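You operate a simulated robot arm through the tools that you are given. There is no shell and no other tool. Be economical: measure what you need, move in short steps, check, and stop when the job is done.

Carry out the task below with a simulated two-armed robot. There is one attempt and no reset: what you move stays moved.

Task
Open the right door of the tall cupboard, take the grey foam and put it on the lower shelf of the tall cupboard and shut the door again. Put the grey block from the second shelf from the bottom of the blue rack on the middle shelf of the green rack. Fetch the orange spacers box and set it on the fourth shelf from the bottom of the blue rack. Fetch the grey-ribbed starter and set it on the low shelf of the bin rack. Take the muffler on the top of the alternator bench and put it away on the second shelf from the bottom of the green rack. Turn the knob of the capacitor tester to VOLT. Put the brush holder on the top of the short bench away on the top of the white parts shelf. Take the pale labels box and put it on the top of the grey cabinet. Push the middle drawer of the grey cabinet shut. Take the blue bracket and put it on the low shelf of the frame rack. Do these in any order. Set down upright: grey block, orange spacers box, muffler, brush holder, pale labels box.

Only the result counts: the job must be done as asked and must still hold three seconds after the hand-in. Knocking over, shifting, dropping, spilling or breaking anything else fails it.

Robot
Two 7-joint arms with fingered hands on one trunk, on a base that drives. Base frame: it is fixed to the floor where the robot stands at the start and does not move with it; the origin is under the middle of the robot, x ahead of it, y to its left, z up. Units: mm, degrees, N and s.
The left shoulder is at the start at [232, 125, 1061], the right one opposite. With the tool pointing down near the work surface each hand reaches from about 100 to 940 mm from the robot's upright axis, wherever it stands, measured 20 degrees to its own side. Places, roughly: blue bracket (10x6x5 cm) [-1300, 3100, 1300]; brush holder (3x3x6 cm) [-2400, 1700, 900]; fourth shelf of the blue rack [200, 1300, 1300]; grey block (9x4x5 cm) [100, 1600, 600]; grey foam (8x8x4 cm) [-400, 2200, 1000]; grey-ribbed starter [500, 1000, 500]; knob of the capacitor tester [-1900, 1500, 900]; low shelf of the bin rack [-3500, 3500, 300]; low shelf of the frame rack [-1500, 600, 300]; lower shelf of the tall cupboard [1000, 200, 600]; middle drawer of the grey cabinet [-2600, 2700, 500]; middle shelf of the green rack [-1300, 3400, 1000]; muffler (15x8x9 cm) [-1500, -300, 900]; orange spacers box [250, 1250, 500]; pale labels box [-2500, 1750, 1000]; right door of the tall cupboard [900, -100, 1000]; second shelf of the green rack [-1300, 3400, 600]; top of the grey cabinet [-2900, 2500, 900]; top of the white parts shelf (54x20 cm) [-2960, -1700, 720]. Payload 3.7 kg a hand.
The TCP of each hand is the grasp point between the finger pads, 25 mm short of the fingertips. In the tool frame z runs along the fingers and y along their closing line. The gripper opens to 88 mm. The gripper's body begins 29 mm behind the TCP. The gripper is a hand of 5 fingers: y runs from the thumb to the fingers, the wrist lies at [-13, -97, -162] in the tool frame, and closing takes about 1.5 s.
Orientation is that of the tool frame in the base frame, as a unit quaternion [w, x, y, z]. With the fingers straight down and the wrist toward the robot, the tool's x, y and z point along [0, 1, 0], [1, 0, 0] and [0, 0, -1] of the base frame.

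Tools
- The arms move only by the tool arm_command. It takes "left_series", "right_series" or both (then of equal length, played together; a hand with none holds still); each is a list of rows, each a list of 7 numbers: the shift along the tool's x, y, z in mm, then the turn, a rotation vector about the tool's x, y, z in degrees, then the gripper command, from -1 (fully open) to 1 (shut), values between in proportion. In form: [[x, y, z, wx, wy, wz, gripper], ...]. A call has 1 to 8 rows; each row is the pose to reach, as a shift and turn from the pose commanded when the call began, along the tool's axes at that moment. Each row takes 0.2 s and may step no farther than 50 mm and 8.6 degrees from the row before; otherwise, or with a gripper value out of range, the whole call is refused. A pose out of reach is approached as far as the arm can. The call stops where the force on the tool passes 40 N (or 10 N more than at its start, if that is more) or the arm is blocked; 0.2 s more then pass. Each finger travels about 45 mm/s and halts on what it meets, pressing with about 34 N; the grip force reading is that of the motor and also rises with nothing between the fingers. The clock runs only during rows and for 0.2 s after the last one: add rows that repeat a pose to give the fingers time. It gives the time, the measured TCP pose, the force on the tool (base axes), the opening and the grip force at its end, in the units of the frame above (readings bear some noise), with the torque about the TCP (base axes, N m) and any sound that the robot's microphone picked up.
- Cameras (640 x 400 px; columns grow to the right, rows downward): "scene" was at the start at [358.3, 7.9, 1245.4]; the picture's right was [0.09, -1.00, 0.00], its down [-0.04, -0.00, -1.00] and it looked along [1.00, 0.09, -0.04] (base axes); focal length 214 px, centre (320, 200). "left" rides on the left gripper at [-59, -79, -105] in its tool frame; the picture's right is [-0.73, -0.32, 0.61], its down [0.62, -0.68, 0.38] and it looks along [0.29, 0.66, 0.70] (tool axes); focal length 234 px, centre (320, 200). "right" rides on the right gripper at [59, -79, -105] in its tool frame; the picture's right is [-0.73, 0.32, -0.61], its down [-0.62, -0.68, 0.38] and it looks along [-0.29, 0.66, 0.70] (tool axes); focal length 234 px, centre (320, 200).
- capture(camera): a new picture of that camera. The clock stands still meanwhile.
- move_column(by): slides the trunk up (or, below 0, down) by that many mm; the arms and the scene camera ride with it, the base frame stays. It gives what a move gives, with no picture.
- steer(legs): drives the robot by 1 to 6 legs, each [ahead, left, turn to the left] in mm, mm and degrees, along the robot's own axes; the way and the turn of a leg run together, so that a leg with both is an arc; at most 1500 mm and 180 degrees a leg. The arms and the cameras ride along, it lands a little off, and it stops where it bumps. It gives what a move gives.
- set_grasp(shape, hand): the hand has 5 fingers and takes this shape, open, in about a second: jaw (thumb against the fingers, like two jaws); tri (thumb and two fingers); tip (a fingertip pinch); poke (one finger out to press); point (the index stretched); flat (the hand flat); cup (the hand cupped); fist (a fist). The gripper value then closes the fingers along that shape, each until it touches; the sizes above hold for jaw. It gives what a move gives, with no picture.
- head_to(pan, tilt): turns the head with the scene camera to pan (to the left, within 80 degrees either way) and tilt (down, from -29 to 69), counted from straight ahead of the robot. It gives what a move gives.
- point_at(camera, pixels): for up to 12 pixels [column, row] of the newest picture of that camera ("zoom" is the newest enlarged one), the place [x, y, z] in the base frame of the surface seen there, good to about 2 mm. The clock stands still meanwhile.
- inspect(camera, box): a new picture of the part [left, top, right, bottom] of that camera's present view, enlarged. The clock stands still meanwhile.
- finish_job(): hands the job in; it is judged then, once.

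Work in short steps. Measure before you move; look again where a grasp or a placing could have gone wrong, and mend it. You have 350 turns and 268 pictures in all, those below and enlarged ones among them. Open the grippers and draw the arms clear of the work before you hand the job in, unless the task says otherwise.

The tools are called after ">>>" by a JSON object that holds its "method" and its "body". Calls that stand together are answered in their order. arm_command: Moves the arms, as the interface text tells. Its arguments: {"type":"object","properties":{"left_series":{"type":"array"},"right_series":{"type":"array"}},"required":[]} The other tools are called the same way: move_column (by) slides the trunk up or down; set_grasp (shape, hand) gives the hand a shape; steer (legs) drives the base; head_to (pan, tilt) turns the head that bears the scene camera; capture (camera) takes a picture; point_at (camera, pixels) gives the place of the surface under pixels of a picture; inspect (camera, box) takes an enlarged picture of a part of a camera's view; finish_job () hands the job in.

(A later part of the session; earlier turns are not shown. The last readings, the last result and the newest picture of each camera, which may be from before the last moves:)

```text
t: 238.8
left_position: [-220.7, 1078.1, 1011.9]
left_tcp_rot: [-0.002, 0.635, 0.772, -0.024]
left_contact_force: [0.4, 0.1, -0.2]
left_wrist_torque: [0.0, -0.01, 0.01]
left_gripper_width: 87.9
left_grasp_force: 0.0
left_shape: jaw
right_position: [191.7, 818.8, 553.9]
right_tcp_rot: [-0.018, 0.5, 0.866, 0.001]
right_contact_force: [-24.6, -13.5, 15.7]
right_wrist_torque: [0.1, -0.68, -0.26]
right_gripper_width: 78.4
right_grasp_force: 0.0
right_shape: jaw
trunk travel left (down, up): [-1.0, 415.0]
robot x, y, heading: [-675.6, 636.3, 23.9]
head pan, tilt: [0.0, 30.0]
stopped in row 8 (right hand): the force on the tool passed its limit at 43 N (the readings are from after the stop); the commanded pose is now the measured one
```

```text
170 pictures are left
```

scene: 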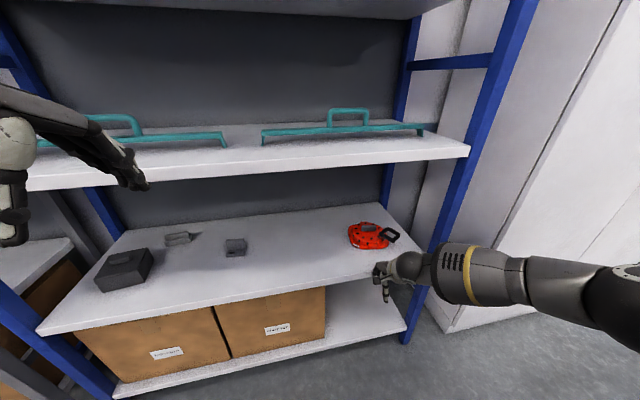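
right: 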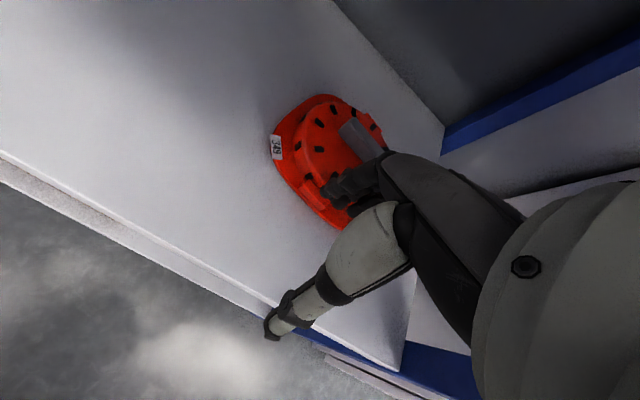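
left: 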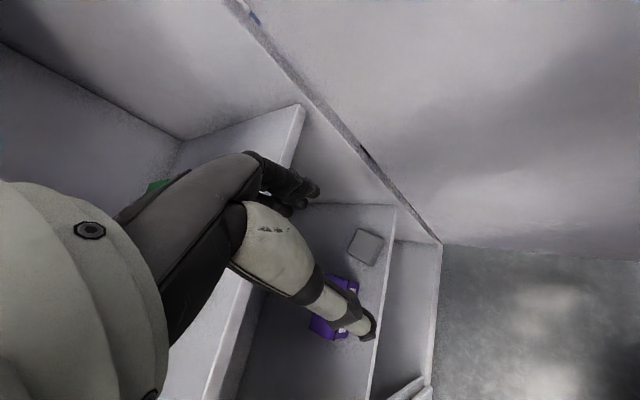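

I lowered too far and touched the shelf's front edge. I back the hand off, raise it to z≈652, then drive in 215 mm.

>>> {"method": "arm_command", "body": {"right_series": [[0, -40, 0, 0, 0, 0, -1], [0, -45, -45, 0, 0, 0, -1], [0, -45, -93, 0, 0, 0, -1], [0, -20, -98, 0, 0, 0, -1], [0, 0, -98, 0, 0, 0, -1], [0, 0, -98, 0, 0, 0, -1]]}}

>>> {"method": "steer", "body": {"legs": [[150, 0, 0]]}}

>>> {"method": "capture", "body": {"camera": "right"}}

```text
t: 240.2
left_position: [-217.8, 1081.3, 1009.0]
left_tcp_rot: [-0.002, 0.634, 0.773, -0.025]
left_contact_force: [-0.7, -0.4, 0.3]
left_wrist_torque: [0.0, -0.03, -0.02]
left_gripper_width: 87.9
left_grasp_force: 0.1
left_shape: jaw
right_position: [199.4, 817.6, 649.0]
right_tcp_rot: [-0.018, 0.5, 0.866, 0.002]
right_contact_force: [0.3, 0.1, 0.1]
right_wrist_torque: [0.0, -0.06, -0.02]
right_gripper_width: 87.9
right_grasp_force: 0.1
right_shape: jaw
trunk travel left (down, up): [-1.0, 415.0]
robot x, y, heading: [-675.4, 636.9, 23.9]
head pan, tilt: [0.0, 30.0]
```

```text
t: 241.6
left_position: [-81.0, 1142.1, 1008.1]
left_tcp_rot: [-0.002, 0.634, 0.773, -0.026]
left_contact_force: [-0.9, 0.2, -0.2]
left_wrist_torque: [-0.01, 0.02, -0.02]
left_gripper_width: 87.5
left_grasp_force: 0.0
left_shape: jaw
right_position: [334.5, 880.5, 647.9]
right_tcp_rot: [-0.019, 0.499, 0.866, 0.001]
right_contact_force: [-0.5, -0.3, 0.5]
right_wrist_torque: [0.0, 0.02, 0.02]
right_gripper_width: 87.5
right_grasp_force: 0.1
right_shape: jaw
trunk travel left (down, up): [-1.0, 415.0]
robot x, y, heading: [-539.7, 698.3, 24.4]
head pan, tilt: [0.0, 30.0]
```

```text
169 pictures are left
```

right: 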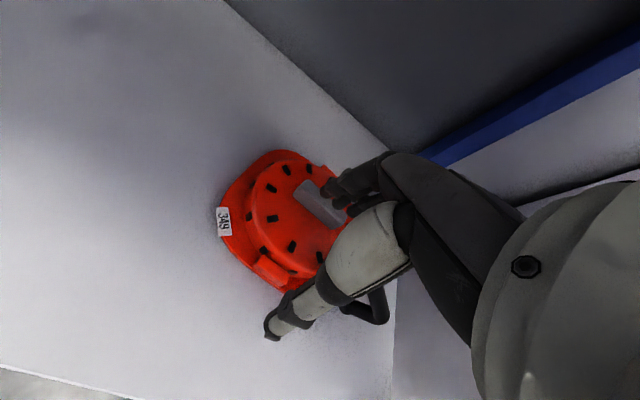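

I move the last 60 mm over the rib with the arm.

>>> {"method": "arm_command", "body": {"right_series": [[-3, 30, 0, 0, 0, 0, -1], [-7, 60, 0, 0, 0, 0, -1], [-7, 60, 0, 0, 0, 0, -1]]}}

>>> {"method": "capture", "body": {"camera": "right"}}

```text
t: 242.4
left_position: [-82.6, 1142.4, 1009.7]
left_tcp_rot: [-0.002, 0.635, 0.772, -0.026]
left_contact_force: [0.2, -0.3, -0.7]
left_wrist_torque: [-0.01, 0.01, 0.0]
left_gripper_width: 88.0
left_grasp_force: 0.1
left_shape: jaw
right_position: [379.6, 899.4, 646.5]
right_tcp_rot: [-0.019, 0.5, 0.866, 0.0]
right_contact_force: [-0.1, -0.2, -0.1]
right_wrist_torque: [0.02, 0.02, 0.02]
right_gripper_width: 88.0
right_grasp_force: 0.0
right_shape: jaw
right hand out of reach, approached as far as the arm can: row 2, 3
trunk travel left (down, up): [-1.0, 415.0]
robot x, y, heading: [-538.1, 697.8, 24.1]
head pan, tilt: [0.0, 30.0]
```

```text
168 pictures are left
```

right: 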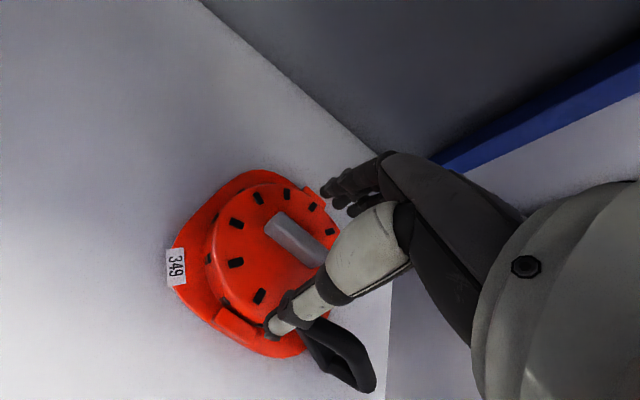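

Near the reach limit; I measure the rib again and drive 25 mm further.

>>> {"method": "point_at", "body": {"camera": "right", "pixels": [[272, 218], [298, 238], [322, 258], [285, 212], [268, 230], [318, 243]]}}

>>> {"method": "steer", "body": {"legs": [[40, 0, 0]]}}

>>> {"method": "arm_command", "body": {"right_series": [[0, 0, 2, 0, 0, 0, -1], [0, 0, 4, 0, 0, 0, -1]]}}

```text
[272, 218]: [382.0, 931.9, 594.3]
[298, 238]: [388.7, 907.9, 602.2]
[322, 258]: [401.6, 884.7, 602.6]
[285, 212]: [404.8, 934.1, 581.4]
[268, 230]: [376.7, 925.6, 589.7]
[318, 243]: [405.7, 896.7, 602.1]
```

```text
t: 243.2
left_position: [-46.6, 1157.9, 1008.5]
left_tcp_rot: [-0.001, 0.634, 0.773, -0.025]
left_contact_force: [0.3, -0.2, -0.2]
left_wrist_torque: [0.0, 0.0, -0.01]
left_gripper_width: 87.8
left_grasp_force: 0.0
left_shape: jaw
right_position: [416.3, 916.2, 646.3]
right_tcp_rot: [-0.019, 0.5, 0.866, 0.0]
right_contact_force: [0.2, -0.4, -0.3]
right_wrist_torque: [0.01, 0.04, 0.04]
right_gripper_width: 87.8
right_grasp_force: 0.0
right_shape: jaw
trunk travel left (down, up): [-1.0, 415.0]
robot x, y, heading: [-506.0, 718.8, 24.2]
head pan, tilt: [0.0, 30.0]
```

```text
t: 243.8
left_position: [-47.3, 1159.0, 1009.0]
left_tcp_rot: [-0.002, 0.634, 0.773, -0.025]
left_contact_force: [-0.9, 0.0, -0.5]
left_wrist_torque: [-0.01, -0.01, 0.01]
left_gripper_width: 87.8
left_grasp_force: 0.0
left_shape: jaw
right_position: [415.1, 915.3, 643.4]
right_tcp_rot: [-0.019, 0.499, 0.866, 0.001]
right_contact_force: [-0.5, 0.0, 0.9]
right_wrist_torque: [-0.02, 0.0, 0.04]
right_gripper_width: 88.0
right_grasp_force: 0.1
right_shape: jaw
trunk travel left (down, up): [-1.0, 415.0]
robot x, y, heading: [-502.9, 714.5, 24.3]
head pan, tilt: [0.0, 30.0]
```

The rib's centre is (394,906); the TCP is now 23 mm too far. I correct and lower to z≈609.

>>> {"method": "arm_command", "body": {"right_series": [[3, -23, 0, 0, 0, 0, -1], [3, -23, 0, 0, 0, 0, -1], [3, -23, 15, 0, 0, 0, -1], [3, -23, 25, 0, 0, 0, -1], [3, -23, 33, 0, 0, 0, -1], [3, -23, 33, 0, 0, 0, -1]]}}

>>> {"method": "capture", "body": {"camera": "right"}}

```text
t: 245.2
left_position: [-47.6, 1158.1, 1008.8]
left_tcp_rot: [-0.002, 0.635, 0.772, -0.025]
left_contact_force: [-0.2, 0.2, -0.5]
left_wrist_torque: [-0.03, -0.02, -0.03]
left_gripper_width: 88.0
left_grasp_force: 0.1
left_shape: jaw
right_position: [393.6, 908.4, 610.0]
right_tcp_rot: [-0.018, 0.499, 0.866, 0.0]
right_contact_force: [0.7, 0.0, 0.4]
right_wrist_torque: [0.01, 0.0, -0.01]
right_gripper_width: 88.0
right_grasp_force: 0.0
right_shape: jaw
trunk travel left (down, up): [-1.0, 415.0]
robot x, y, heading: [-508.3, 713.7, 24.2]
head pan, tilt: [0.0, 30.0]
```

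```text
167 pictures are left
```

right: 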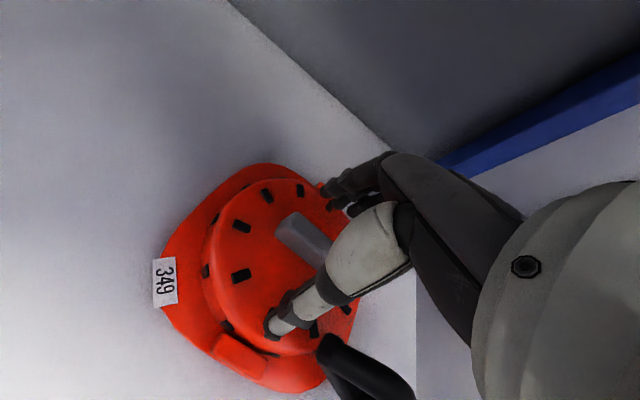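

The rib is between thumb and fingers. I close on it.

>>> {"method": "arm_command", "body": {"right_series": [[0, 0, 1, 0, 0, 0, 0.5], [0, 0, 1, 0, 0, 0, 1], [0, 0, 1, 0, 0, 0, 1], [0, 0, 1, 0, 0, 0, 1], [0, 0, 1, 0, 0, 0, 1], [0, 0, 1, 0, 0, 0, 1], [0, 0, 1, 0, 0, 0, 1], [0, 0, 1, 0, 0, 0, 1]]}}

>>> {"method": "arm_command", "body": {"right_series": [[0, 0, -12, 0, 0, 0, 1], [0, 0, -25, 0, 0, 0, 1], [0, 0, -25, 0, 0, 0, 1]]}}

>>> {"method": "capture", "body": {"camera": "right"}}

```text
t: 247.0
left_position: [-46.8, 1157.6, 1008.7]
left_tcp_rot: [-0.002, 0.634, 0.773, -0.026]
left_contact_force: [-0.5, -0.3, 0.5]
left_wrist_torque: [0.04, 0.03, 0.0]
left_gripper_width: 87.7
left_grasp_force: 0.0
left_shape: jaw
right_position: [393.2, 908.8, 608.8]
right_tcp_rot: [-0.018, 0.499, 0.866, 0.0]
right_contact_force: [-1.5, -1.4, 0.9]
right_wrist_torque: [0.0, -0.06, 0.11]
right_gripper_width: 11.1
right_grasp_force: 34.2
right_shape: jaw
trunk travel left (down, up): [-1.0, 415.0]
robot x, y, heading: [-499.6, 718.4, 23.9]
head pan, tilt: [0.0, 30.0]
```

```text
t: 247.8
left_position: [-45.1, 1159.0, 1008.3]
left_tcp_rot: [-0.001, 0.634, 0.773, -0.026]
left_contact_force: [0.0, 0.4, -0.3]
left_wrist_torque: [-0.03, 0.02, -0.01]
left_gripper_width: 88.1
left_grasp_force: 0.1
left_shape: jaw
right_position: [393.9, 908.3, 633.4]
right_tcp_rot: [-0.019, 0.499, 0.866, 0.001]
right_contact_force: [0.1, -0.4, -6.1]
right_wrist_torque: [0.06, -0.03, -0.04]
right_gripper_width: 10.5
right_grasp_force: 34.2
right_shape: jaw
trunk travel left (down, up): [-1.0, 415.0]
robot x, y, heading: [-502.9, 716.1, 24.1]
head pan, tilt: [0.0, 30.0]
```

```text
166 pictures are left
```

right: 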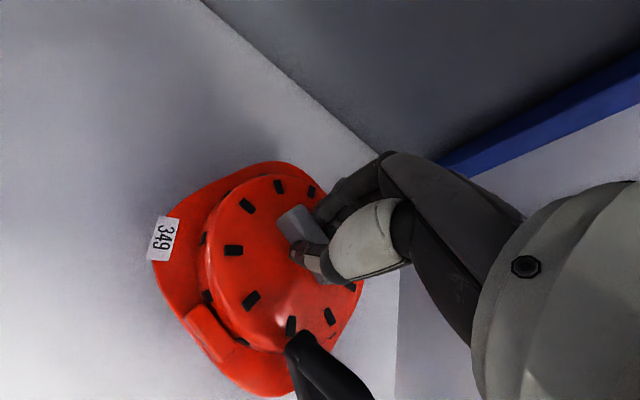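

The starter is lifted by its rib (6 N). I back out, pull the arm in, and turn to face the rack for the block.

>>> {"method": "steer", "body": {"legs": [[-200, 0, 0]]}}

>>> {"method": "arm_command", "body": {"right_series": [[0, -40, -5, 0, 0, 0, 1], [0, -80, -10, 0, 0, 0, 1], [0, -120, -15, 0, 0, 0, 1], [0, -160, -20, 0, 0, 0, 1], [0, -200, -20, 0, 0, 0, 1], [0, -230, -20, 0, 0, 0, 1]]}}

>>> {"method": "steer", "body": {"legs": [[0, 0, 12], [0, 230, 0]]}}

>>> {"method": "head_to", "body": {"pan": 5, "tilt": 35}}

>>> {"method": "capture", "body": {"camera": "scene"}}

```text
t: 249.4
left_position: [-228.0, 1078.9, 1008.3]
left_tcp_rot: [-0.002, 0.632, 0.774, -0.026]
left_contact_force: [0.1, 0.1, 0.1]
left_wrist_torque: [0.03, 0.02, -0.02]
left_gripper_width: 87.8
left_grasp_force: 0.1
left_shape: jaw
right_position: [214.1, 830.8, 633.9]
right_tcp_rot: [-0.019, 0.498, 0.867, 0.0]
right_contact_force: [0.3, -0.1, -4.8]
right_wrist_torque: [0.01, -0.01, 0.02]
right_gripper_width: 10.7
right_grasp_force: 33.6
right_shape: jaw
trunk travel left (down, up): [-1.0, 415.0]
robot x, y, heading: [-683.7, 636.1, 24.3]
head pan, tilt: [0.0, 30.0]
```

```text
t: 250.8
left_position: [-226.8, 1078.4, 1008.8]
left_tcp_rot: [-0.001, 0.633, 0.774, -0.026]
left_contact_force: [0.0, 0.1, 0.1]
left_wrist_torque: [0.0, 0.04, 0.01]
left_gripper_width: 87.8
left_grasp_force: 0.1
left_shape: jaw
right_position: [15.7, 715.0, 658.6]
right_tcp_rot: [-0.019, 0.497, 0.867, 0.001]
right_contact_force: [-0.1, 0.2, -7.2]
right_wrist_torque: [0.02, -0.05, 0.01]
right_gripper_width: 10.4
right_grasp_force: 34.1
right_shape: jaw
trunk travel left (down, up): [-1.0, 415.0]
robot x, y, heading: [-686.5, 631.7, 24.2]
head pan, tilt: [0.0, 30.0]
```

```text
t: 254.2
left_position: [-466.6, 1350.1, 1009.7]
left_tcp_rot: [0.0, 0.548, 0.836, -0.026]
left_contact_force: [-0.5, -0.9, 0.2]
left_wrist_torque: [0.0, 0.02, -0.05]
left_gripper_width: 87.9
left_grasp_force: 0.2
left_shape: jaw
right_position: [-152.6, 1043.8, 657.3]
right_tcp_rot: [-0.02, 0.405, 0.914, -0.001]
right_contact_force: [0.2, 0.0, -6.4]
right_wrist_torque: [0.0, 0.0, -0.02]
right_gripper_width: 10.2
right_grasp_force: 34.0
right_shape: jaw
trunk travel left (down, up): [-1.0, 415.0]
robot x, y, heading: [-823.0, 820.6, 36.1]
head pan, tilt: [0.0, 30.0]
```

```text
t: 254.9
left_position: [-465.6, 1349.6, 1008.9]
left_tcp_rot: [0.001, 0.548, 0.836, -0.025]
left_contact_force: [-0.3, 0.1, 0.1]
left_wrist_torque: [0.02, 0.01, 0.01]
left_gripper_width: 88.4
left_grasp_force: 0.1
left_shape: jaw
right_position: [-153.4, 1044.1, 658.8]
right_tcp_rot: [-0.02, 0.405, 0.914, -0.001]
right_contact_force: [-0.2, 0.1, -6.2]
right_wrist_torque: [0.03, -0.02, -0.02]
right_gripper_width: 10.3
right_grasp_force: 34.3
right_shape: jaw
trunk travel left (down, up): [-1.0, 415.0]
robot x, y, heading: [-823.1, 816.7, 36.4]
head pan, tilt: [5.0, 35.0]
```

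```text
165 pictures are left
```

scene: 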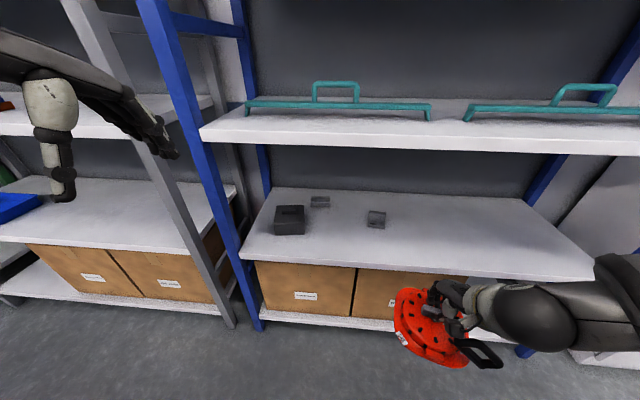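

I zoom on the block and its neighbours to measure.

>>> {"method": "inspect", "body": {"camera": "scene", "box": [260, 175, 400, 262]}}

```text
4.57 times, centred on (330, 218) of scene
```

zoom: 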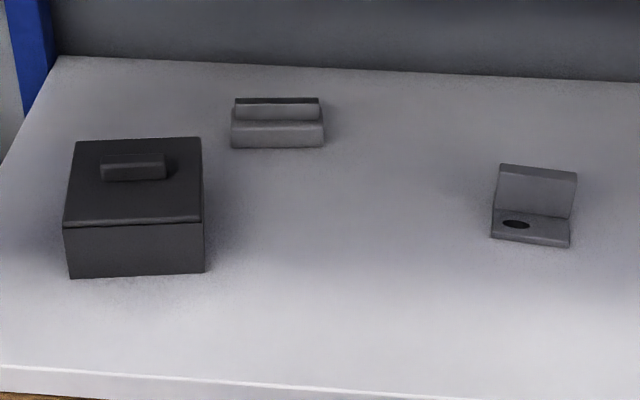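

>>> {"method": "point_at", "body": {"camera": "zoom", "pixels": [[235, 105], [318, 105], [235, 117], [318, 118], [234, 126], [322, 128], [234, 144], [322, 144], [277, 112], [200, 140], [203, 215], [135, 158]]}}

```text
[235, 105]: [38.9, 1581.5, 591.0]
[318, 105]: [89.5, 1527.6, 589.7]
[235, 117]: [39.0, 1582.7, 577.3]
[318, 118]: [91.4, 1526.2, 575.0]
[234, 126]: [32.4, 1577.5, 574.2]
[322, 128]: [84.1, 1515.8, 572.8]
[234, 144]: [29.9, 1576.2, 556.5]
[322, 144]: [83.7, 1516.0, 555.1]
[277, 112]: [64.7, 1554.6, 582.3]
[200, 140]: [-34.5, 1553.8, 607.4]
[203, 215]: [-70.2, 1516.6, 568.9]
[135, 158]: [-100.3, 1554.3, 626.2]
```

Block: centre (72,1559), depth direction 42°, top ≈ 592–600. I shift right 135 mm and lower the left hand to z≈655 with the right yaw.

>>> {"method": "steer", "body": {"legs": [[0, -135, 0]]}}

>>> {"method": "arm_command", "body": {"left_series": [[0, 15, 43, -1, 0, -6, -1], [0, 25, 88, -2, 0, -12, -1], [0, 25, 133, -2.3, 0, -18.5, -1], [0, 25, 178, -2.3, 0, -18.5, -1], [0, 25, 223, -2.3, 0, -18.5, -1], [0, 25, 268, -2.3, 0, -18.5, -1], [0, 25, 313, -2.3, 0, -18.5, -1], [0, 25, 353, -2.3, 0, -18.5, -1]]}}

>>> {"method": "capture", "body": {"camera": "scene"}}

```text
t: 256.7
left_position: [-386.2, 1239.7, 1009.3]
left_tcp_rot: [0.001, 0.548, 0.836, -0.026]
left_contact_force: [0.7, -0.6, -0.1]
left_wrist_torque: [-0.01, 0.0, -0.02]
left_gripper_width: 87.9
left_grasp_force: 0.0
left_shape: jaw
right_position: [-73.4, 934.9, 658.0]
right_tcp_rot: [-0.02, 0.405, 0.914, -0.001]
right_contact_force: [0.4, -0.2, -6.6]
right_wrist_torque: [0.03, -0.04, 0.01]
right_gripper_width: 10.2
right_grasp_force: 33.7
right_shape: jaw
trunk travel left (down, up): [-1.0, 415.0]
robot x, y, heading: [-740.2, 710.4, 36.4]
head pan, tilt: [5.0, 35.0]
```

```text
t: 258.5
left_position: [-375.4, 1236.9, 656.2]
left_tcp_rot: [0.006, 0.407, 0.913, -0.006]
left_contact_force: [-0.2, 0.9, 0.0]
left_wrist_torque: [0.0, -0.01, 0.01]
left_gripper_width: 87.8
left_grasp_force: 0.1
left_shape: jaw
left hand out of reach, approached as far as the arm can: row 3, 4, 5, 6
right_position: [-74.1, 935.4, 657.7]
right_tcp_rot: [-0.019, 0.404, 0.914, -0.001]
right_contact_force: [-0.5, 0.3, -5.7]
right_wrist_torque: [-0.03, 0.0, -0.01]
right_gripper_width: 10.3
right_grasp_force: 34.0
right_shape: jaw
trunk travel left (down, up): [-1.0, 415.0]
robot x, y, heading: [-743.1, 710.0, 36.5]
head pan, tilt: [5.0, 35.0]
```

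```text
163 pictures are left
```

scene: 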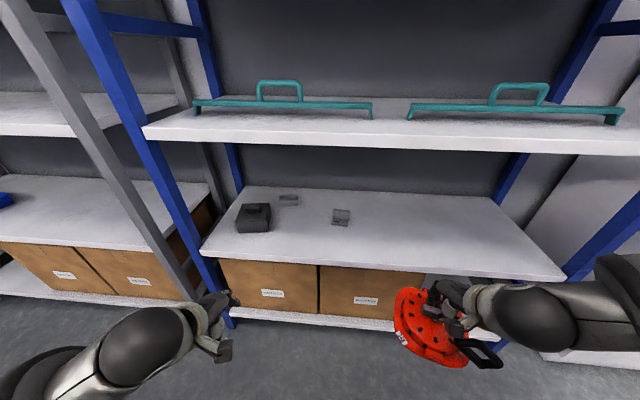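

To keep the left elbow clear of the rack's left post, I shift right, turn 11.5° left, and extend the left arm nearly straight before driving in.

>>> {"method": "steer", "body": {"legs": [[28, -211, 0], [0, 0, 11.5]]}}

>>> {"method": "arm_command", "body": {"left_series": [[-3, 35, 0, 0, 0, 2, -1], [-6, 70, 0, 0, 0, 4, -1], [-9, 105, 0, 0, 0, 6, -1], [-12, 140, 0, 0, 0, 8, -1], [-15, 175, 0, 0, 0, 10, -1], [-18, 210, 0, 0, 0, 12, -1], [-21, 245, 0, 0, 0, 12, -1], [-24, 275, 0, 0, 0, 12, -1]]}}

>>> {"method": "capture", "body": {"camera": "scene"}}

```text
t: 261.8
left_position: [-338.9, 1145.2, 657.2]
left_tcp_rot: [0.008, 0.313, 0.95, -0.008]
left_contact_force: [0.2, 0.7, 0.5]
left_wrist_torque: [0.03, 0.01, -0.01]
left_gripper_width: 88.1
left_grasp_force: 0.1
left_shape: jaw
right_position: [16.7, 910.7, 659.1]
right_tcp_rot: [-0.018, 0.311, 0.95, -0.003]
right_contact_force: [-0.3, -0.2, -5.8]
right_wrist_torque: [0.05, 0.01, -0.01]
right_gripper_width: 10.3
right_grasp_force: 34.6
right_shape: jaw
trunk travel left (down, up): [-1.0, 415.0]
robot x, y, heading: [-589.8, 560.3, 48.0]
head pan, tilt: [5.0, 35.0]
```

```text
t: 263.6
left_position: [-156.1, 1352.5, 652.9]
left_tcp_rot: [0.009, 0.411, 0.912, -0.008]
left_contact_force: [0.2, 0.5, -0.4]
left_wrist_torque: [-0.02, 0.01, 0.0]
left_gripper_width: 87.8
left_grasp_force: 0.1
left_shape: jaw
right_position: [16.6, 909.9, 658.8]
right_tcp_rot: [-0.018, 0.31, 0.95, -0.002]
right_contact_force: [0.0, -0.5, -6.3]
right_wrist_torque: [0.02, 0.04, -0.01]
right_gripper_width: 10.4
right_grasp_force: 34.0
right_shape: jaw
trunk travel left (down, up): [-1.0, 415.0]
robot x, y, heading: [-590.0, 558.2, 47.9]
head pan, tilt: [5.0, 35.0]
```

```text
162 pictures are left
```

scene: 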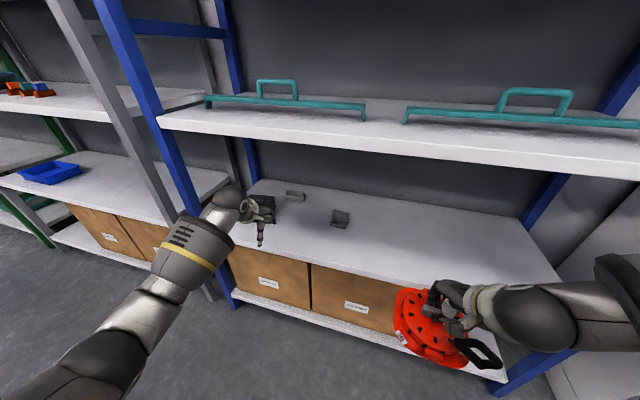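

The hand is 306 mm from the block, along the heading. I drive in 240 mm and look.

>>> {"method": "steer", "body": {"legs": [[240, -31, 0]]}}

>>> {"method": "capture", "body": {"camera": "left"}}

```text
t: 265.1
left_position: [-14.4, 1473.2, 655.9]
left_tcp_rot: [0.01, 0.411, 0.912, -0.006]
left_contact_force: [-0.1, 0.2, 0.2]
left_wrist_torque: [0.01, 0.03, -0.02]
left_gripper_width: 88.0
left_grasp_force: 0.0
left_shape: jaw
right_position: [142.7, 1020.3, 653.0]
right_tcp_rot: [-0.029, 0.304, 0.952, -0.018]
right_contact_force: [0.3, 1.3, -5.3]
right_wrist_torque: [0.06, -0.06, 0.03]
right_gripper_width: 10.9
right_grasp_force: 34.2
right_shape: jaw
trunk travel left (down, up): [-1.0, 415.0]
robot x, y, heading: [-446.0, 681.4, 47.9]
head pan, tilt: [5.0, 35.0]
stopped in leg 1: the robot was blocked; the commanded pose is now the measured one
```

```text
161 pictures are left
```

left: 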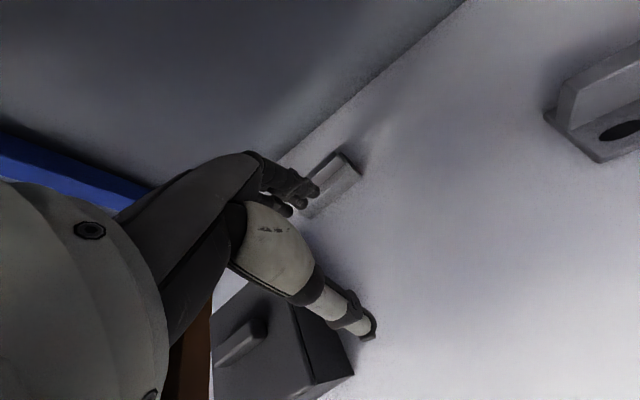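

The right forearm met the shelf above. I measure the left post and plan a square approach instead.

>>> {"method": "point_at", "body": {"camera": "scene", "pixels": [[150, 110], [180, 190], [218, 270], [200, 255], [150, 300], [110, 350], [215, 200], [188, 240]]}}

```text
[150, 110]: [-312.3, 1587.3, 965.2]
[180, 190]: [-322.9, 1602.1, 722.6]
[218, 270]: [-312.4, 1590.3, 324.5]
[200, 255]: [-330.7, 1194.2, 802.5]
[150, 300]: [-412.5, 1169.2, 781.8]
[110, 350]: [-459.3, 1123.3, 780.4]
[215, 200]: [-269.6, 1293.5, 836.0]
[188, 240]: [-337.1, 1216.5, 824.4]
```

The left post is at a≈1477, far enough for a square approach. I back out, turn back, shift left, and re-yaw the left hand.

>>> {"method": "steer", "body": {"legs": [[-240, 0, 0], [0, 0, -12], [0, 265, 0]]}}

>>> {"method": "arm_command", "body": {"left_series": [[0, 0, 0, 0, 0, -6, -1], [0, 0, 0, 0, 0, -12, -1], [0, 0, 0, 0, 0, -12, -1]]}}

```text
t: 270.2
left_position: [-166.4, 1402.4, 651.9]
left_tcp_rot: [0.008, 0.506, 0.862, -0.009]
left_contact_force: [-1.0, 0.6, 1.0]
left_wrist_torque: [-0.02, -0.02, -0.02]
left_gripper_width: 88.2
left_grasp_force: 0.1
left_shape: jaw
right_position: [-111.4, 926.7, 650.0]
right_tcp_rot: [-0.032, 0.406, 0.913, -0.015]
right_contact_force: [-0.6, -0.2, -6.6]
right_wrist_torque: [0.05, -0.02, 0.03]
right_gripper_width: 10.8
right_grasp_force: 34.5
right_shape: jaw
trunk travel left (down, up): [-1.0, 415.0]
robot x, y, heading: [-761.2, 724.3, 35.3]
head pan, tilt: [5.0, 35.0]
```

```text
t: 271.0
left_position: [-167.3, 1402.3, 652.1]
left_tcp_rot: [0.007, 0.414, 0.91, -0.01]
left_contact_force: [-0.2, -0.6, -0.2]
left_wrist_torque: [-0.01, 0.03, -0.02]
left_gripper_width: 88.1
left_grasp_force: 0.0
left_shape: jaw
right_position: [-110.8, 927.1, 650.6]
right_tcp_rot: [-0.032, 0.406, 0.913, -0.016]
right_contact_force: [0.2, 0.1, -6.1]
right_wrist_torque: [0.02, -0.02, -0.01]
right_gripper_width: 10.8
right_grasp_force: 34.5
right_shape: jaw
trunk travel left (down, up): [-1.0, 415.0]
robot x, y, heading: [-763.6, 720.6, 35.5]
head pan, tilt: [5.0, 35.0]
```

I drive in 265 mm.

>>> {"method": "steer", "body": {"legs": [[265, -11, 0]]}}

>>> {"method": "capture", "body": {"camera": "left"}}

```text
t: 272.9
left_position: [52.1, 1548.3, 652.0]
left_tcp_rot: [0.007, 0.412, 0.911, -0.009]
left_contact_force: [-0.7, 0.0, -0.6]
left_wrist_torque: [0.0, 0.01, -0.01]
left_gripper_width: 88.0
left_grasp_force: 0.0
left_shape: jaw
right_position: [110.4, 1074.2, 650.3]
right_tcp_rot: [-0.031, 0.405, 0.914, -0.016]
right_contact_force: [0.3, -0.7, -5.9]
right_wrist_torque: [0.02, -0.03, -0.03]
right_gripper_width: 10.7
right_grasp_force: 34.1
right_shape: jaw
trunk travel left (down, up): [-1.0, 415.0]
robot x, y, heading: [-542.2, 863.1, 35.7]
head pan, tilt: [5.0, 35.0]
```

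```text
160 pictures are left
```

left: 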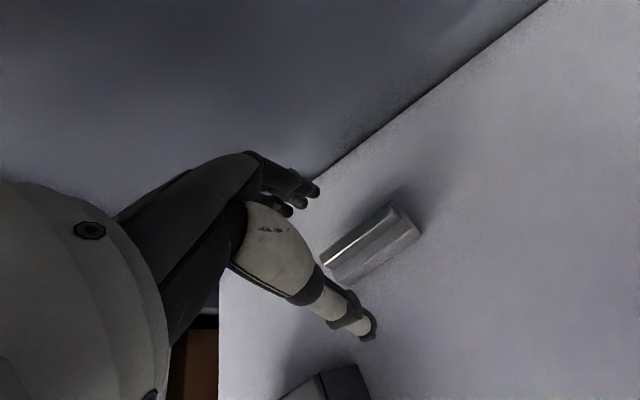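

>>> {"method": "point_at", "body": {"camera": "left", "pixels": [[395, 205], [418, 235], [325, 258], [345, 283], [360, 238], [405, 222], [382, 262], [400, 245]]}}

>>> {"method": "inspect", "body": {"camera": "left", "box": [300, 180, 440, 300]}}

```text
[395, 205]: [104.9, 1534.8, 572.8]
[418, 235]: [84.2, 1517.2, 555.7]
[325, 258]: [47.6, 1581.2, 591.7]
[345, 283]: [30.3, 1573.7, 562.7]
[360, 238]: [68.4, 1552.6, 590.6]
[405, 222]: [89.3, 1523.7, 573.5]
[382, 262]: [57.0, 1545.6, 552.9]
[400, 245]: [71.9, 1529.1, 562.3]
```

```text
3.33 times, centred on (370, 240) of left
```

zoom: 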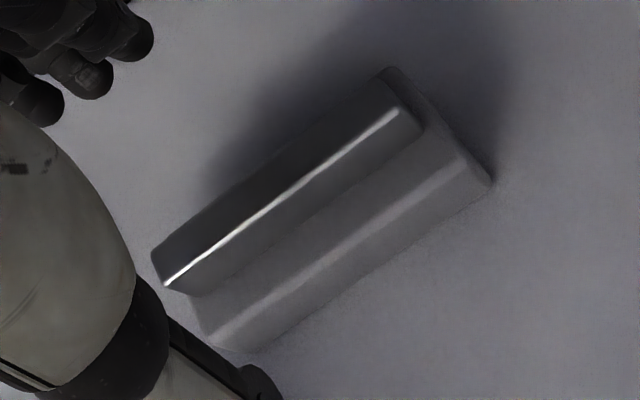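

The block is L-shaped, centre ≈ (69,1556). I move 18 mm forward and lower to z 582.

>>> {"method": "arm_command", "body": {"left_series": [[-5, 18, 0, 0, 0, 0, -1], [-5, 18, 20, 0, 0, 0, -1], [-5, 18, 40, 0, 0, 0, -1], [-5, 18, 58, 0, 0, 0, -1], [-5, 18, 70, 0, 0, 0, -1], [-5, 18, 70, 0, 0, 0, -1]]}}

>>> {"method": "capture", "body": {"camera": "left"}}

```text
t: 274.3
left_position: [69.2, 1554.5, 583.2]
left_tcp_rot: [0.007, 0.413, 0.911, -0.009]
left_contact_force: [0.4, -0.5, 0.4]
left_wrist_torque: [-0.02, 0.01, -0.01]
left_gripper_width: 87.9
left_grasp_force: 0.0
left_shape: jaw
right_position: [111.0, 1074.7, 650.8]
right_tcp_rot: [-0.032, 0.405, 0.913, -0.016]
right_contact_force: [0.9, -0.5, -6.2]
right_wrist_torque: [0.0, -0.03, 0.01]
right_gripper_width: 10.6
right_grasp_force: 34.1
right_shape: jaw
trunk travel left (down, up): [-1.0, 415.0]
robot x, y, heading: [-541.9, 864.8, 36.1]
head pan, tilt: [5.0, 35.0]
```

```text
158 pictures are left
```

left: 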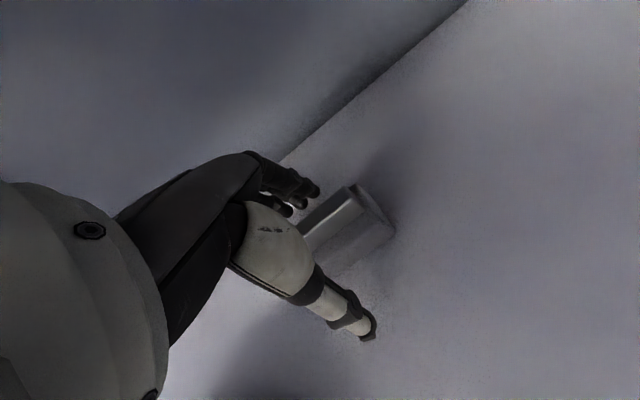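

The block is between the fingers. I close and lift.

>>> {"method": "arm_command", "body": {"left_series": [[0, 0, 2, 0, 0, 0, 1], [0, 0, 2, 0, 0, 0, 1], [0, 0, 2, 0, 0, 0, 1], [0, 0, 2, 0, 0, 0, 1], [0, 0, 2, 0, 0, 0, 1], [0, 0, 2, 0, 0, 0, 1], [0, 0, -30, 0, 0, 0, 1], [0, 0, -62, 0, 0, 0, 1]]}}

>>> {"method": "capture", "body": {"camera": "left"}}

```text
t: 276.1
left_position: [68.3, 1556.0, 645.1]
left_tcp_rot: [0.007, 0.412, 0.911, -0.01]
left_contact_force: [0.2, -0.8, -0.7]
left_wrist_torque: [0.03, -0.02, 0.0]
left_gripper_width: 30.1
left_grasp_force: 33.6
left_shape: jaw
right_position: [111.0, 1074.2, 651.6]
right_tcp_rot: [-0.032, 0.405, 0.914, -0.015]
right_contact_force: [-0.8, 0.1, -6.2]
right_wrist_torque: [0.02, -0.01, 0.01]
right_gripper_width: 10.7
right_grasp_force: 34.1
right_shape: jaw
trunk travel left (down, up): [-1.0, 415.0]
robot x, y, heading: [-538.8, 864.7, 35.5]
head pan, tilt: [5.0, 35.0]
```

```text
157 pictures are left
```

left: 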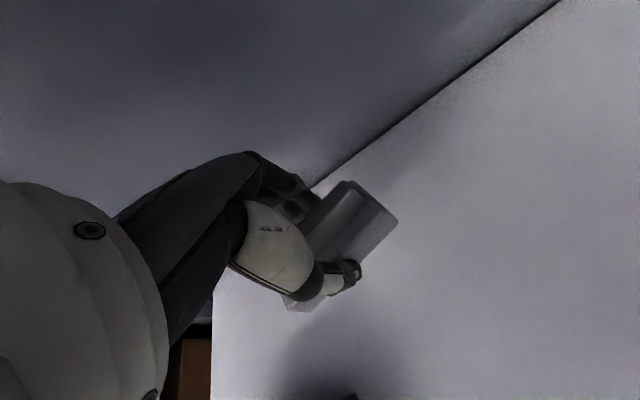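

The block is held upright (30 mm). I back out, retract the left arm, and raise the trunk for the green rack.

>>> {"method": "steer", "body": {"legs": [[-270, 0, 0]]}}

>>> {"method": "arm_command", "body": {"left_series": [[0, -40, 0, 0, 0, 0, 1], [0, -80, 0, 0, 0, 0, 1], [0, -120, 0, 0, 0, 0, 1], [0, -160, 0, 0, 0, 0, 1], [0, -200, 0, 0, 0, 0, 1], [0, -240, 0, 0, 0, 0, 1], [0, -255, 0, 0, 0, 0, 1]]}}

>>> {"method": "move_column", "body": {"by": 250}}

>>> {"method": "steer", "body": {"legs": [[60, 1100, 0], [0, 1000, 0]]}}

>>> {"method": "capture", "body": {"camera": "scene"}}

```text
t: 278.0
left_position: [-146.7, 1401.1, 644.0]
left_tcp_rot: [0.007, 0.412, 0.911, -0.008]
left_contact_force: [0.0, -1.2, -0.8]
left_wrist_torque: [-0.03, -0.02, 0.0]
left_gripper_width: 29.8
left_grasp_force: 34.2
left_shape: jaw
right_position: [-103.1, 920.3, 649.2]
right_tcp_rot: [-0.032, 0.404, 0.914, -0.016]
right_contact_force: [0.6, 1.2, -6.1]
right_wrist_torque: [0.01, 0.0, -0.01]
right_gripper_width: 10.8
right_grasp_force: 33.9
right_shape: jaw
trunk travel left (down, up): [-1.0, 415.0]
robot x, y, heading: [-757.7, 710.4, 35.6]
head pan, tilt: [5.0, 35.0]
```

```text
t: 279.6
left_position: [-339.0, 1235.6, 648.3]
left_tcp_rot: [0.008, 0.413, 0.911, -0.009]
left_contact_force: [-0.6, -0.6, -1.6]
left_wrist_torque: [0.01, 0.0, 0.01]
left_gripper_width: 29.8
left_grasp_force: 34.0
left_shape: jaw
right_position: [-104.2, 921.3, 650.3]
right_tcp_rot: [-0.031, 0.405, 0.913, -0.015]
right_contact_force: [0.0, -0.1, -6.7]
right_wrist_torque: [-0.01, -0.05, 0.01]
right_gripper_width: 10.9
right_grasp_force: 34.0
right_shape: jaw
trunk travel left (down, up): [-1.0, 415.0]
robot x, y, heading: [-754.2, 710.0, 35.8]
head pan, tilt: [5.0, 35.0]
```

```text
t: 282.2
left_position: [-337.6, 1235.0, 896.2]
left_tcp_rot: [0.006, 0.413, 0.911, -0.01]
left_contact_force: [-0.2, 0.3, -0.9]
left_wrist_torque: [-0.01, 0.0, -0.02]
left_gripper_width: 29.7
left_grasp_force: 34.3
left_shape: jaw
right_position: [-103.3, 920.4, 900.1]
right_tcp_rot: [-0.032, 0.404, 0.914, -0.017]
right_contact_force: [-0.1, 1.0, -6.4]
right_wrist_torque: [0.02, -0.03, 0.0]
right_gripper_width: 10.4
right_grasp_force: 34.5
right_shape: jaw
trunk travel left (down, up): [-251.0, 165.0]
robot x, y, heading: [-755.7, 711.9, 35.4]
head pan, tilt: [5.0, 35.0]
```

```text
t: 299.1
left_position: [-1434.7, 2881.1, 897.7]
left_tcp_rot: [0.007, 0.408, 0.913, -0.011]
left_contact_force: [-0.7, 0.9, -0.6]
left_wrist_torque: [-0.06, 0.02, 0.0]
left_gripper_width: 29.9
left_grasp_force: 34.1
left_shape: jaw
right_position: [-1198.3, 2568.0, 898.0]
right_tcp_rot: [-0.032, 0.4, 0.916, -0.017]
right_contact_force: [0.5, 0.2, -5.6]
right_wrist_torque: [-0.02, -0.05, 0.02]
right_gripper_width: 10.6
right_grasp_force: 33.7
right_shape: jaw
trunk travel left (down, up): [-251.0, 165.0]
robot x, y, heading: [-1852.7, 2355.4, 36.3]
head pan, tilt: [5.0, 35.0]
stopped in leg 2: the robot was blocked; the commanded pose is now the measured one
```

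```text
156 pictures are left
```

scene: 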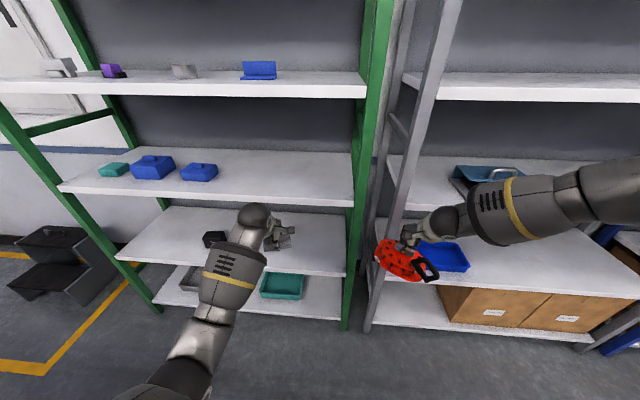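

The green rack is in view: its third shelf (z≈950) holds blue boxes, the fourth holds the blue bracket at (258,70). I measure free spots and objects.

>>> {"method": "point_at", "body": {"camera": "scene", "pixels": [[260, 180], [300, 190], [300, 170], [200, 172], [330, 180], [258, 72], [185, 72], [213, 238], [320, 88], [300, 260], [330, 230], [360, 200]]}}

>>> {"method": "inspect", "body": {"camera": "scene", "box": [160, 40, 340, 150]}}

```text
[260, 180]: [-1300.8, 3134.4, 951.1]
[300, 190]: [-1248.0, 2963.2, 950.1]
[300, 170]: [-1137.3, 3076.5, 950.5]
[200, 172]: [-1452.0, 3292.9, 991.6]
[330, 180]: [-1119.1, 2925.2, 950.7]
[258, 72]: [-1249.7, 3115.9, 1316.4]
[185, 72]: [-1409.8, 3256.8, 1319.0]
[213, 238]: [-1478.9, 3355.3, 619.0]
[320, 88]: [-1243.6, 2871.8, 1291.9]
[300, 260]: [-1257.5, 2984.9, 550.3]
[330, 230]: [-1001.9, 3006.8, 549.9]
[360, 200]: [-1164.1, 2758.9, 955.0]
```

```text
3.56 times, centred on (250, 95) of scene
```

zoom: 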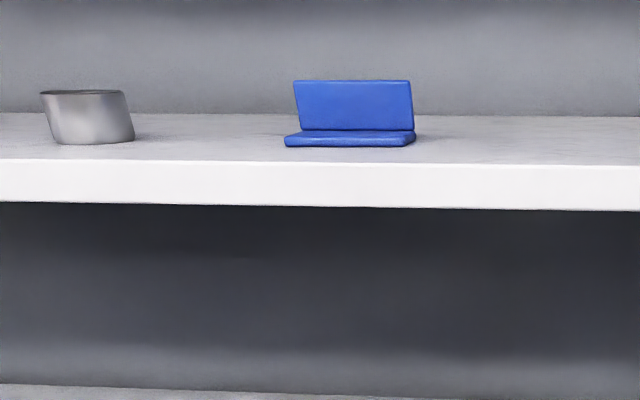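

Free spot on the middle shelf near (-1232,3032). I raise the left hand 100 mm, drive 60 mm, then extend to place the block.

>>> {"method": "arm_command", "body": {"left_series": [[0, 0, -35, 0, 0, 0, 1], [0, 0, -70, 0, 0, 0, 1], [0, 0, -102, 0, 0, 0, 1], [0, 0, -102, 0, 0, 0, 1]]}}

>>> {"method": "steer", "body": {"legs": [[60, 0, 0]]}}

>>> {"method": "arm_command", "body": {"left_series": [[-4, 40, 0, 0, 0, 0, 1], [-8, 80, 0, 0, 0, 0, 1], [-12, 120, 0, 0, 0, 0, 1], [-16, 155, 0, 0, 0, 0, 1], [-21, 191, 0, 0, 0, 0, 1], [-21, 191, 0, 0, 0, 0, 1]]}}

>>> {"method": "capture", "body": {"camera": "left"}}

>>> {"method": "capture", "body": {"camera": "scene"}}

```text
t: 300.1
left_position: [-1433.6, 2884.0, 1000.2]
left_tcp_rot: [0.007, 0.408, 0.913, -0.009]
left_contact_force: [0.3, 0.1, -1.5]
left_wrist_torque: [0.02, -0.03, -0.02]
left_gripper_width: 29.7
left_grasp_force: 34.1
left_shape: jaw
right_position: [-1198.7, 2568.8, 899.9]
right_tcp_rot: [-0.032, 0.401, 0.915, -0.017]
right_contact_force: [-0.4, 0.5, -6.7]
right_wrist_torque: [0.03, -0.04, 0.01]
right_gripper_width: 10.7
right_grasp_force: 34.6
right_shape: jaw
trunk travel left (down, up): [-251.0, 165.0]
robot x, y, heading: [-1850.1, 2354.2, 36.0]
head pan, tilt: [5.0, 35.0]
```

```text
t: 301.1
left_position: [-1386.3, 2919.4, 999.6]
left_tcp_rot: [0.007, 0.409, 0.912, -0.009]
left_contact_force: [0.7, 0.7, -0.3]
left_wrist_torque: [0.01, -0.02, 0.01]
left_gripper_width: 29.9
left_grasp_force: 33.8
left_shape: jaw
right_position: [-1149.3, 2604.5, 898.9]
right_tcp_rot: [-0.031, 0.401, 0.916, -0.017]
right_contact_force: [-2.0, 0.2, -7.2]
right_wrist_torque: [-0.07, 0.01, 0.1]
right_gripper_width: 10.5
right_grasp_force: 34.1
right_shape: jaw
trunk travel left (down, up): [-251.0, 165.0]
robot x, y, heading: [-1804.5, 2385.8, 36.2]
head pan, tilt: [5.0, 35.0]
```

```text
t: 302.4
left_position: [-1233.9, 3027.1, 1000.1]
left_tcp_rot: [0.007, 0.409, 0.912, -0.009]
left_contact_force: [0.5, 0.1, -1.0]
left_wrist_torque: [0.01, 0.02, -0.02]
left_gripper_width: 29.5
left_grasp_force: 33.7
left_shape: jaw
left hand out of reach, approached as far as the arm can: row 5, 6
right_position: [-1151.4, 2604.5, 899.3]
right_tcp_rot: [-0.032, 0.401, 0.915, -0.016]
right_contact_force: [-1.9, -0.3, -6.4]
right_wrist_torque: [0.0, 0.06, 0.08]
right_gripper_width: 10.7
right_grasp_force: 33.8
right_shape: jaw
trunk travel left (down, up): [-251.0, 165.0]
robot x, y, heading: [-1803.1, 2387.0, 35.9]
head pan, tilt: [5.0, 35.0]
```

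```text
154 pictures are left
```

left: 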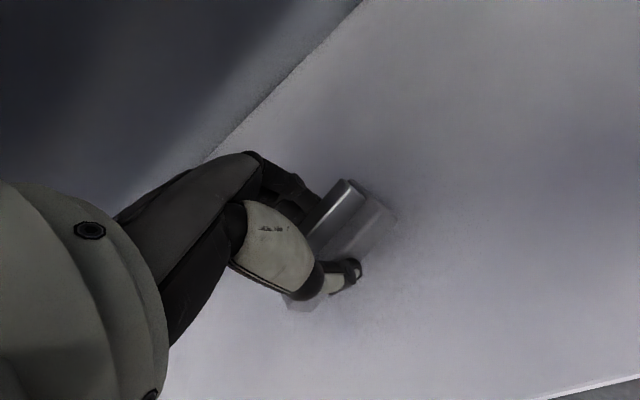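

```text
153 pictures are left
```

scene: 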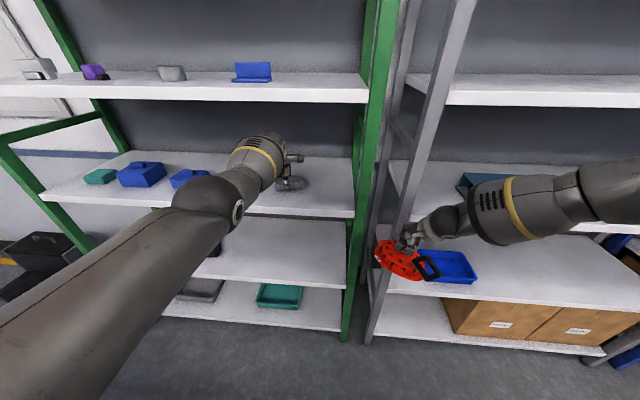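

The block is over the shelf. I lower 19 mm to touch, then open.

>>> {"method": "arm_command", "body": {"left_series": [[0, 0, 8, 0, 0, 0, 1], [0, 0, 14, 0, 0, 0, 1], [0, 0, 18, 0, 0, 0, 1], [0, 0, 20, 0, 0, 0, 1], [0, 0, 20, 0, 0, 0, 1]]}}

```text
t: 303.6
left_position: [-1237.4, 3026.6, 979.4]
left_tcp_rot: [0.007, 0.408, 0.913, -0.009]
left_contact_force: [-0.4, 0.4, 0.3]
left_wrist_torque: [0.01, -0.02, 0.0]
left_gripper_width: 29.3
left_grasp_force: 34.5
left_shape: jaw
right_position: [-1149.7, 2604.8, 899.9]
right_tcp_rot: [-0.032, 0.401, 0.915, -0.016]
right_contact_force: [-2.1, 0.6, -5.9]
right_wrist_torque: [-0.02, 0.06, 0.08]
right_gripper_width: 10.7
right_grasp_force: 33.9
right_shape: jaw
trunk travel left (down, up): [-251.0, 165.0]
robot x, y, heading: [-1803.6, 2390.3, 35.9]
head pan, tilt: [5.0, 35.0]
```

Touching now. I open and lift clear.

>>> {"method": "arm_command", "body": {"left_series": [[0, 0, 0, 0, 0, 0, 0.5], [0, 0, 0, 0, 0, 0, 0], [0, 0, 0, 0, 0, 0, -1], [0, 0, 0, 0, 0, 0, -1], [0, 0, 0, 0, 0, 0, -1], [0, 0, -25, 0, 0, 0, -1], [0, 0, -55, 0, 0, 0, -1], [0, 0, -60, 0, 0, 0, -1]]}}

>>> {"method": "capture", "body": {"camera": "left"}}

```text
t: 305.4
left_position: [-1234.5, 3027.9, 1039.4]
left_tcp_rot: [0.007, 0.408, 0.913, -0.01]
left_contact_force: [0.0, -0.1, 0.1]
left_wrist_torque: [0.03, 0.03, 0.02]
left_gripper_width: 87.3
left_grasp_force: 0.1
left_shape: jaw
right_position: [-1151.4, 2603.8, 900.3]
right_tcp_rot: [-0.032, 0.401, 0.916, -0.017]
right_contact_force: [-2.0, 0.4, -5.2]
right_wrist_torque: [-0.03, 0.06, 0.08]
right_gripper_width: 10.6
right_grasp_force: 34.3
right_shape: jaw
trunk travel left (down, up): [-251.0, 165.0]
robot x, y, heading: [-1801.1, 2386.8, 36.3]
head pan, tilt: [5.0, 35.0]
```

```text
152 pictures are left
```

left: 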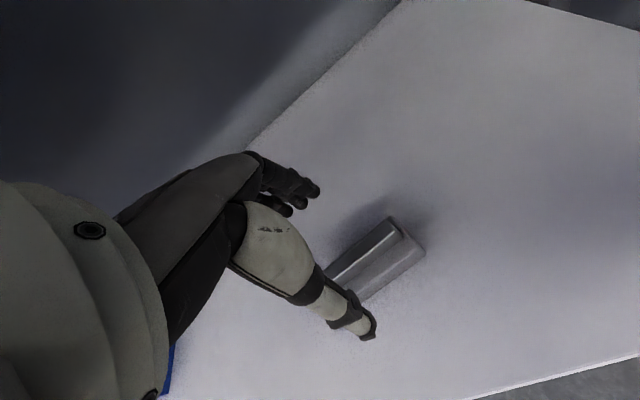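

The block stands on the middle shelf. I back off (the starter must clear the neighbouring rack), raise the trunk fully, and look at the blue bracket.

>>> {"method": "steer", "body": {"legs": [[-110, 0, 0]]}}

>>> {"method": "arm_command", "body": {"left_series": [[10, -45, 0, 0, 0, 0, -1], [15, -90, 0, 0, 0, 0, -1], [20, -135, 0, 0, 0, 0, -1], [20, -170, 0, 0, 0, 0, -1]]}}

>>> {"method": "move_column", "body": {"by": 160}}

>>> {"method": "inspect", "body": {"camera": "scene", "box": [160, 60, 400, 210]}}

```text
t: 306.6
left_position: [-1324.3, 2963.4, 1038.4]
left_tcp_rot: [0.008, 0.409, 0.913, -0.008]
left_contact_force: [-0.2, -0.6, 0.0]
left_wrist_torque: [0.0, 0.02, 0.0]
left_gripper_width: 87.6
left_grasp_force: 0.1
left_shape: jaw
right_position: [-1240.3, 2540.5, 899.6]
right_tcp_rot: [-0.033, 0.401, 0.915, -0.016]
right_contact_force: [0.9, 0.3, -5.1]
right_wrist_torque: [0.02, -0.03, -0.03]
right_gripper_width: 10.6
right_grasp_force: 34.3
right_shape: jaw
trunk travel left (down, up): [-251.0, 165.0]
robot x, y, heading: [-1889.5, 2323.3, 36.0]
head pan, tilt: [5.0, 35.0]
```

```text
t: 307.6
left_position: [-1465.2, 2865.3, 1040.5]
left_tcp_rot: [0.007, 0.408, 0.913, -0.011]
left_contact_force: [0.2, 0.2, 0.2]
left_wrist_torque: [-0.01, 0.0, 0.0]
left_gripper_width: 87.7
left_grasp_force: 0.1
left_shape: jaw
right_position: [-1238.6, 2538.6, 900.5]
right_tcp_rot: [-0.032, 0.4, 0.916, -0.016]
right_contact_force: [-0.4, -0.2, -5.5]
right_wrist_torque: [-0.06, -0.02, 0.02]
right_gripper_width: 10.3
right_grasp_force: 34.2
right_shape: jaw
trunk travel left (down, up): [-251.0, 165.0]
robot x, y, heading: [-1891.1, 2324.5, 36.3]
head pan, tilt: [5.0, 35.0]
```

```text
t: 309.5
left_position: [-1463.7, 2864.8, 1199.0]
left_tcp_rot: [0.007, 0.408, 0.913, -0.01]
left_contact_force: [-0.2, 0.2, -0.6]
left_wrist_torque: [0.0, 0.0, -0.03]
left_gripper_width: 87.6
left_grasp_force: 0.1
left_shape: jaw
right_position: [-1240.8, 2536.0, 1150.9]
right_tcp_rot: [0.006, 0.399, 0.916, 0.049]
right_contact_force: [-0.5, 0.6, -6.6]
right_wrist_torque: [-0.02, 0.01, 0.04]
right_gripper_width: 10.6
right_grasp_force: 33.5
right_shape: jaw
trunk travel left (down, up): [-411.0, 5.0]
robot x, y, heading: [-1886.6, 2322.5, 36.0]
head pan, tilt: [5.0, 35.0]
```

```text
2.67 times, centred on (280, 135) of scene
```

zoom: 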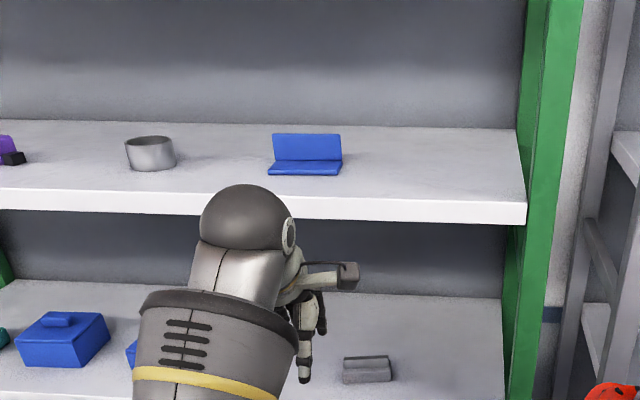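

I measure the blue bracket's plate corners.

>>> {"method": "point_at", "body": {"camera": "zoom", "pixels": [[275, 137], [337, 137], [278, 158], [338, 158], [270, 172], [337, 173], [306, 147], [306, 165], [306, 135], [150, 155], [306, 128]]}}

```text
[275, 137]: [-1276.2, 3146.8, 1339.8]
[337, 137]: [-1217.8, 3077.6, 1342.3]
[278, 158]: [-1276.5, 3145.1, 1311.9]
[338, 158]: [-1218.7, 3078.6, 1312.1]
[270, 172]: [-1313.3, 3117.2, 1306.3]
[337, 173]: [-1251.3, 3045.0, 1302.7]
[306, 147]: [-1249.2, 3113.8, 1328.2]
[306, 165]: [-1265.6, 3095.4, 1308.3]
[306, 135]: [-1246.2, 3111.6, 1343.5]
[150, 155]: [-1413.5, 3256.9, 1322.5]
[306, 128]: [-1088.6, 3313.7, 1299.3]
```

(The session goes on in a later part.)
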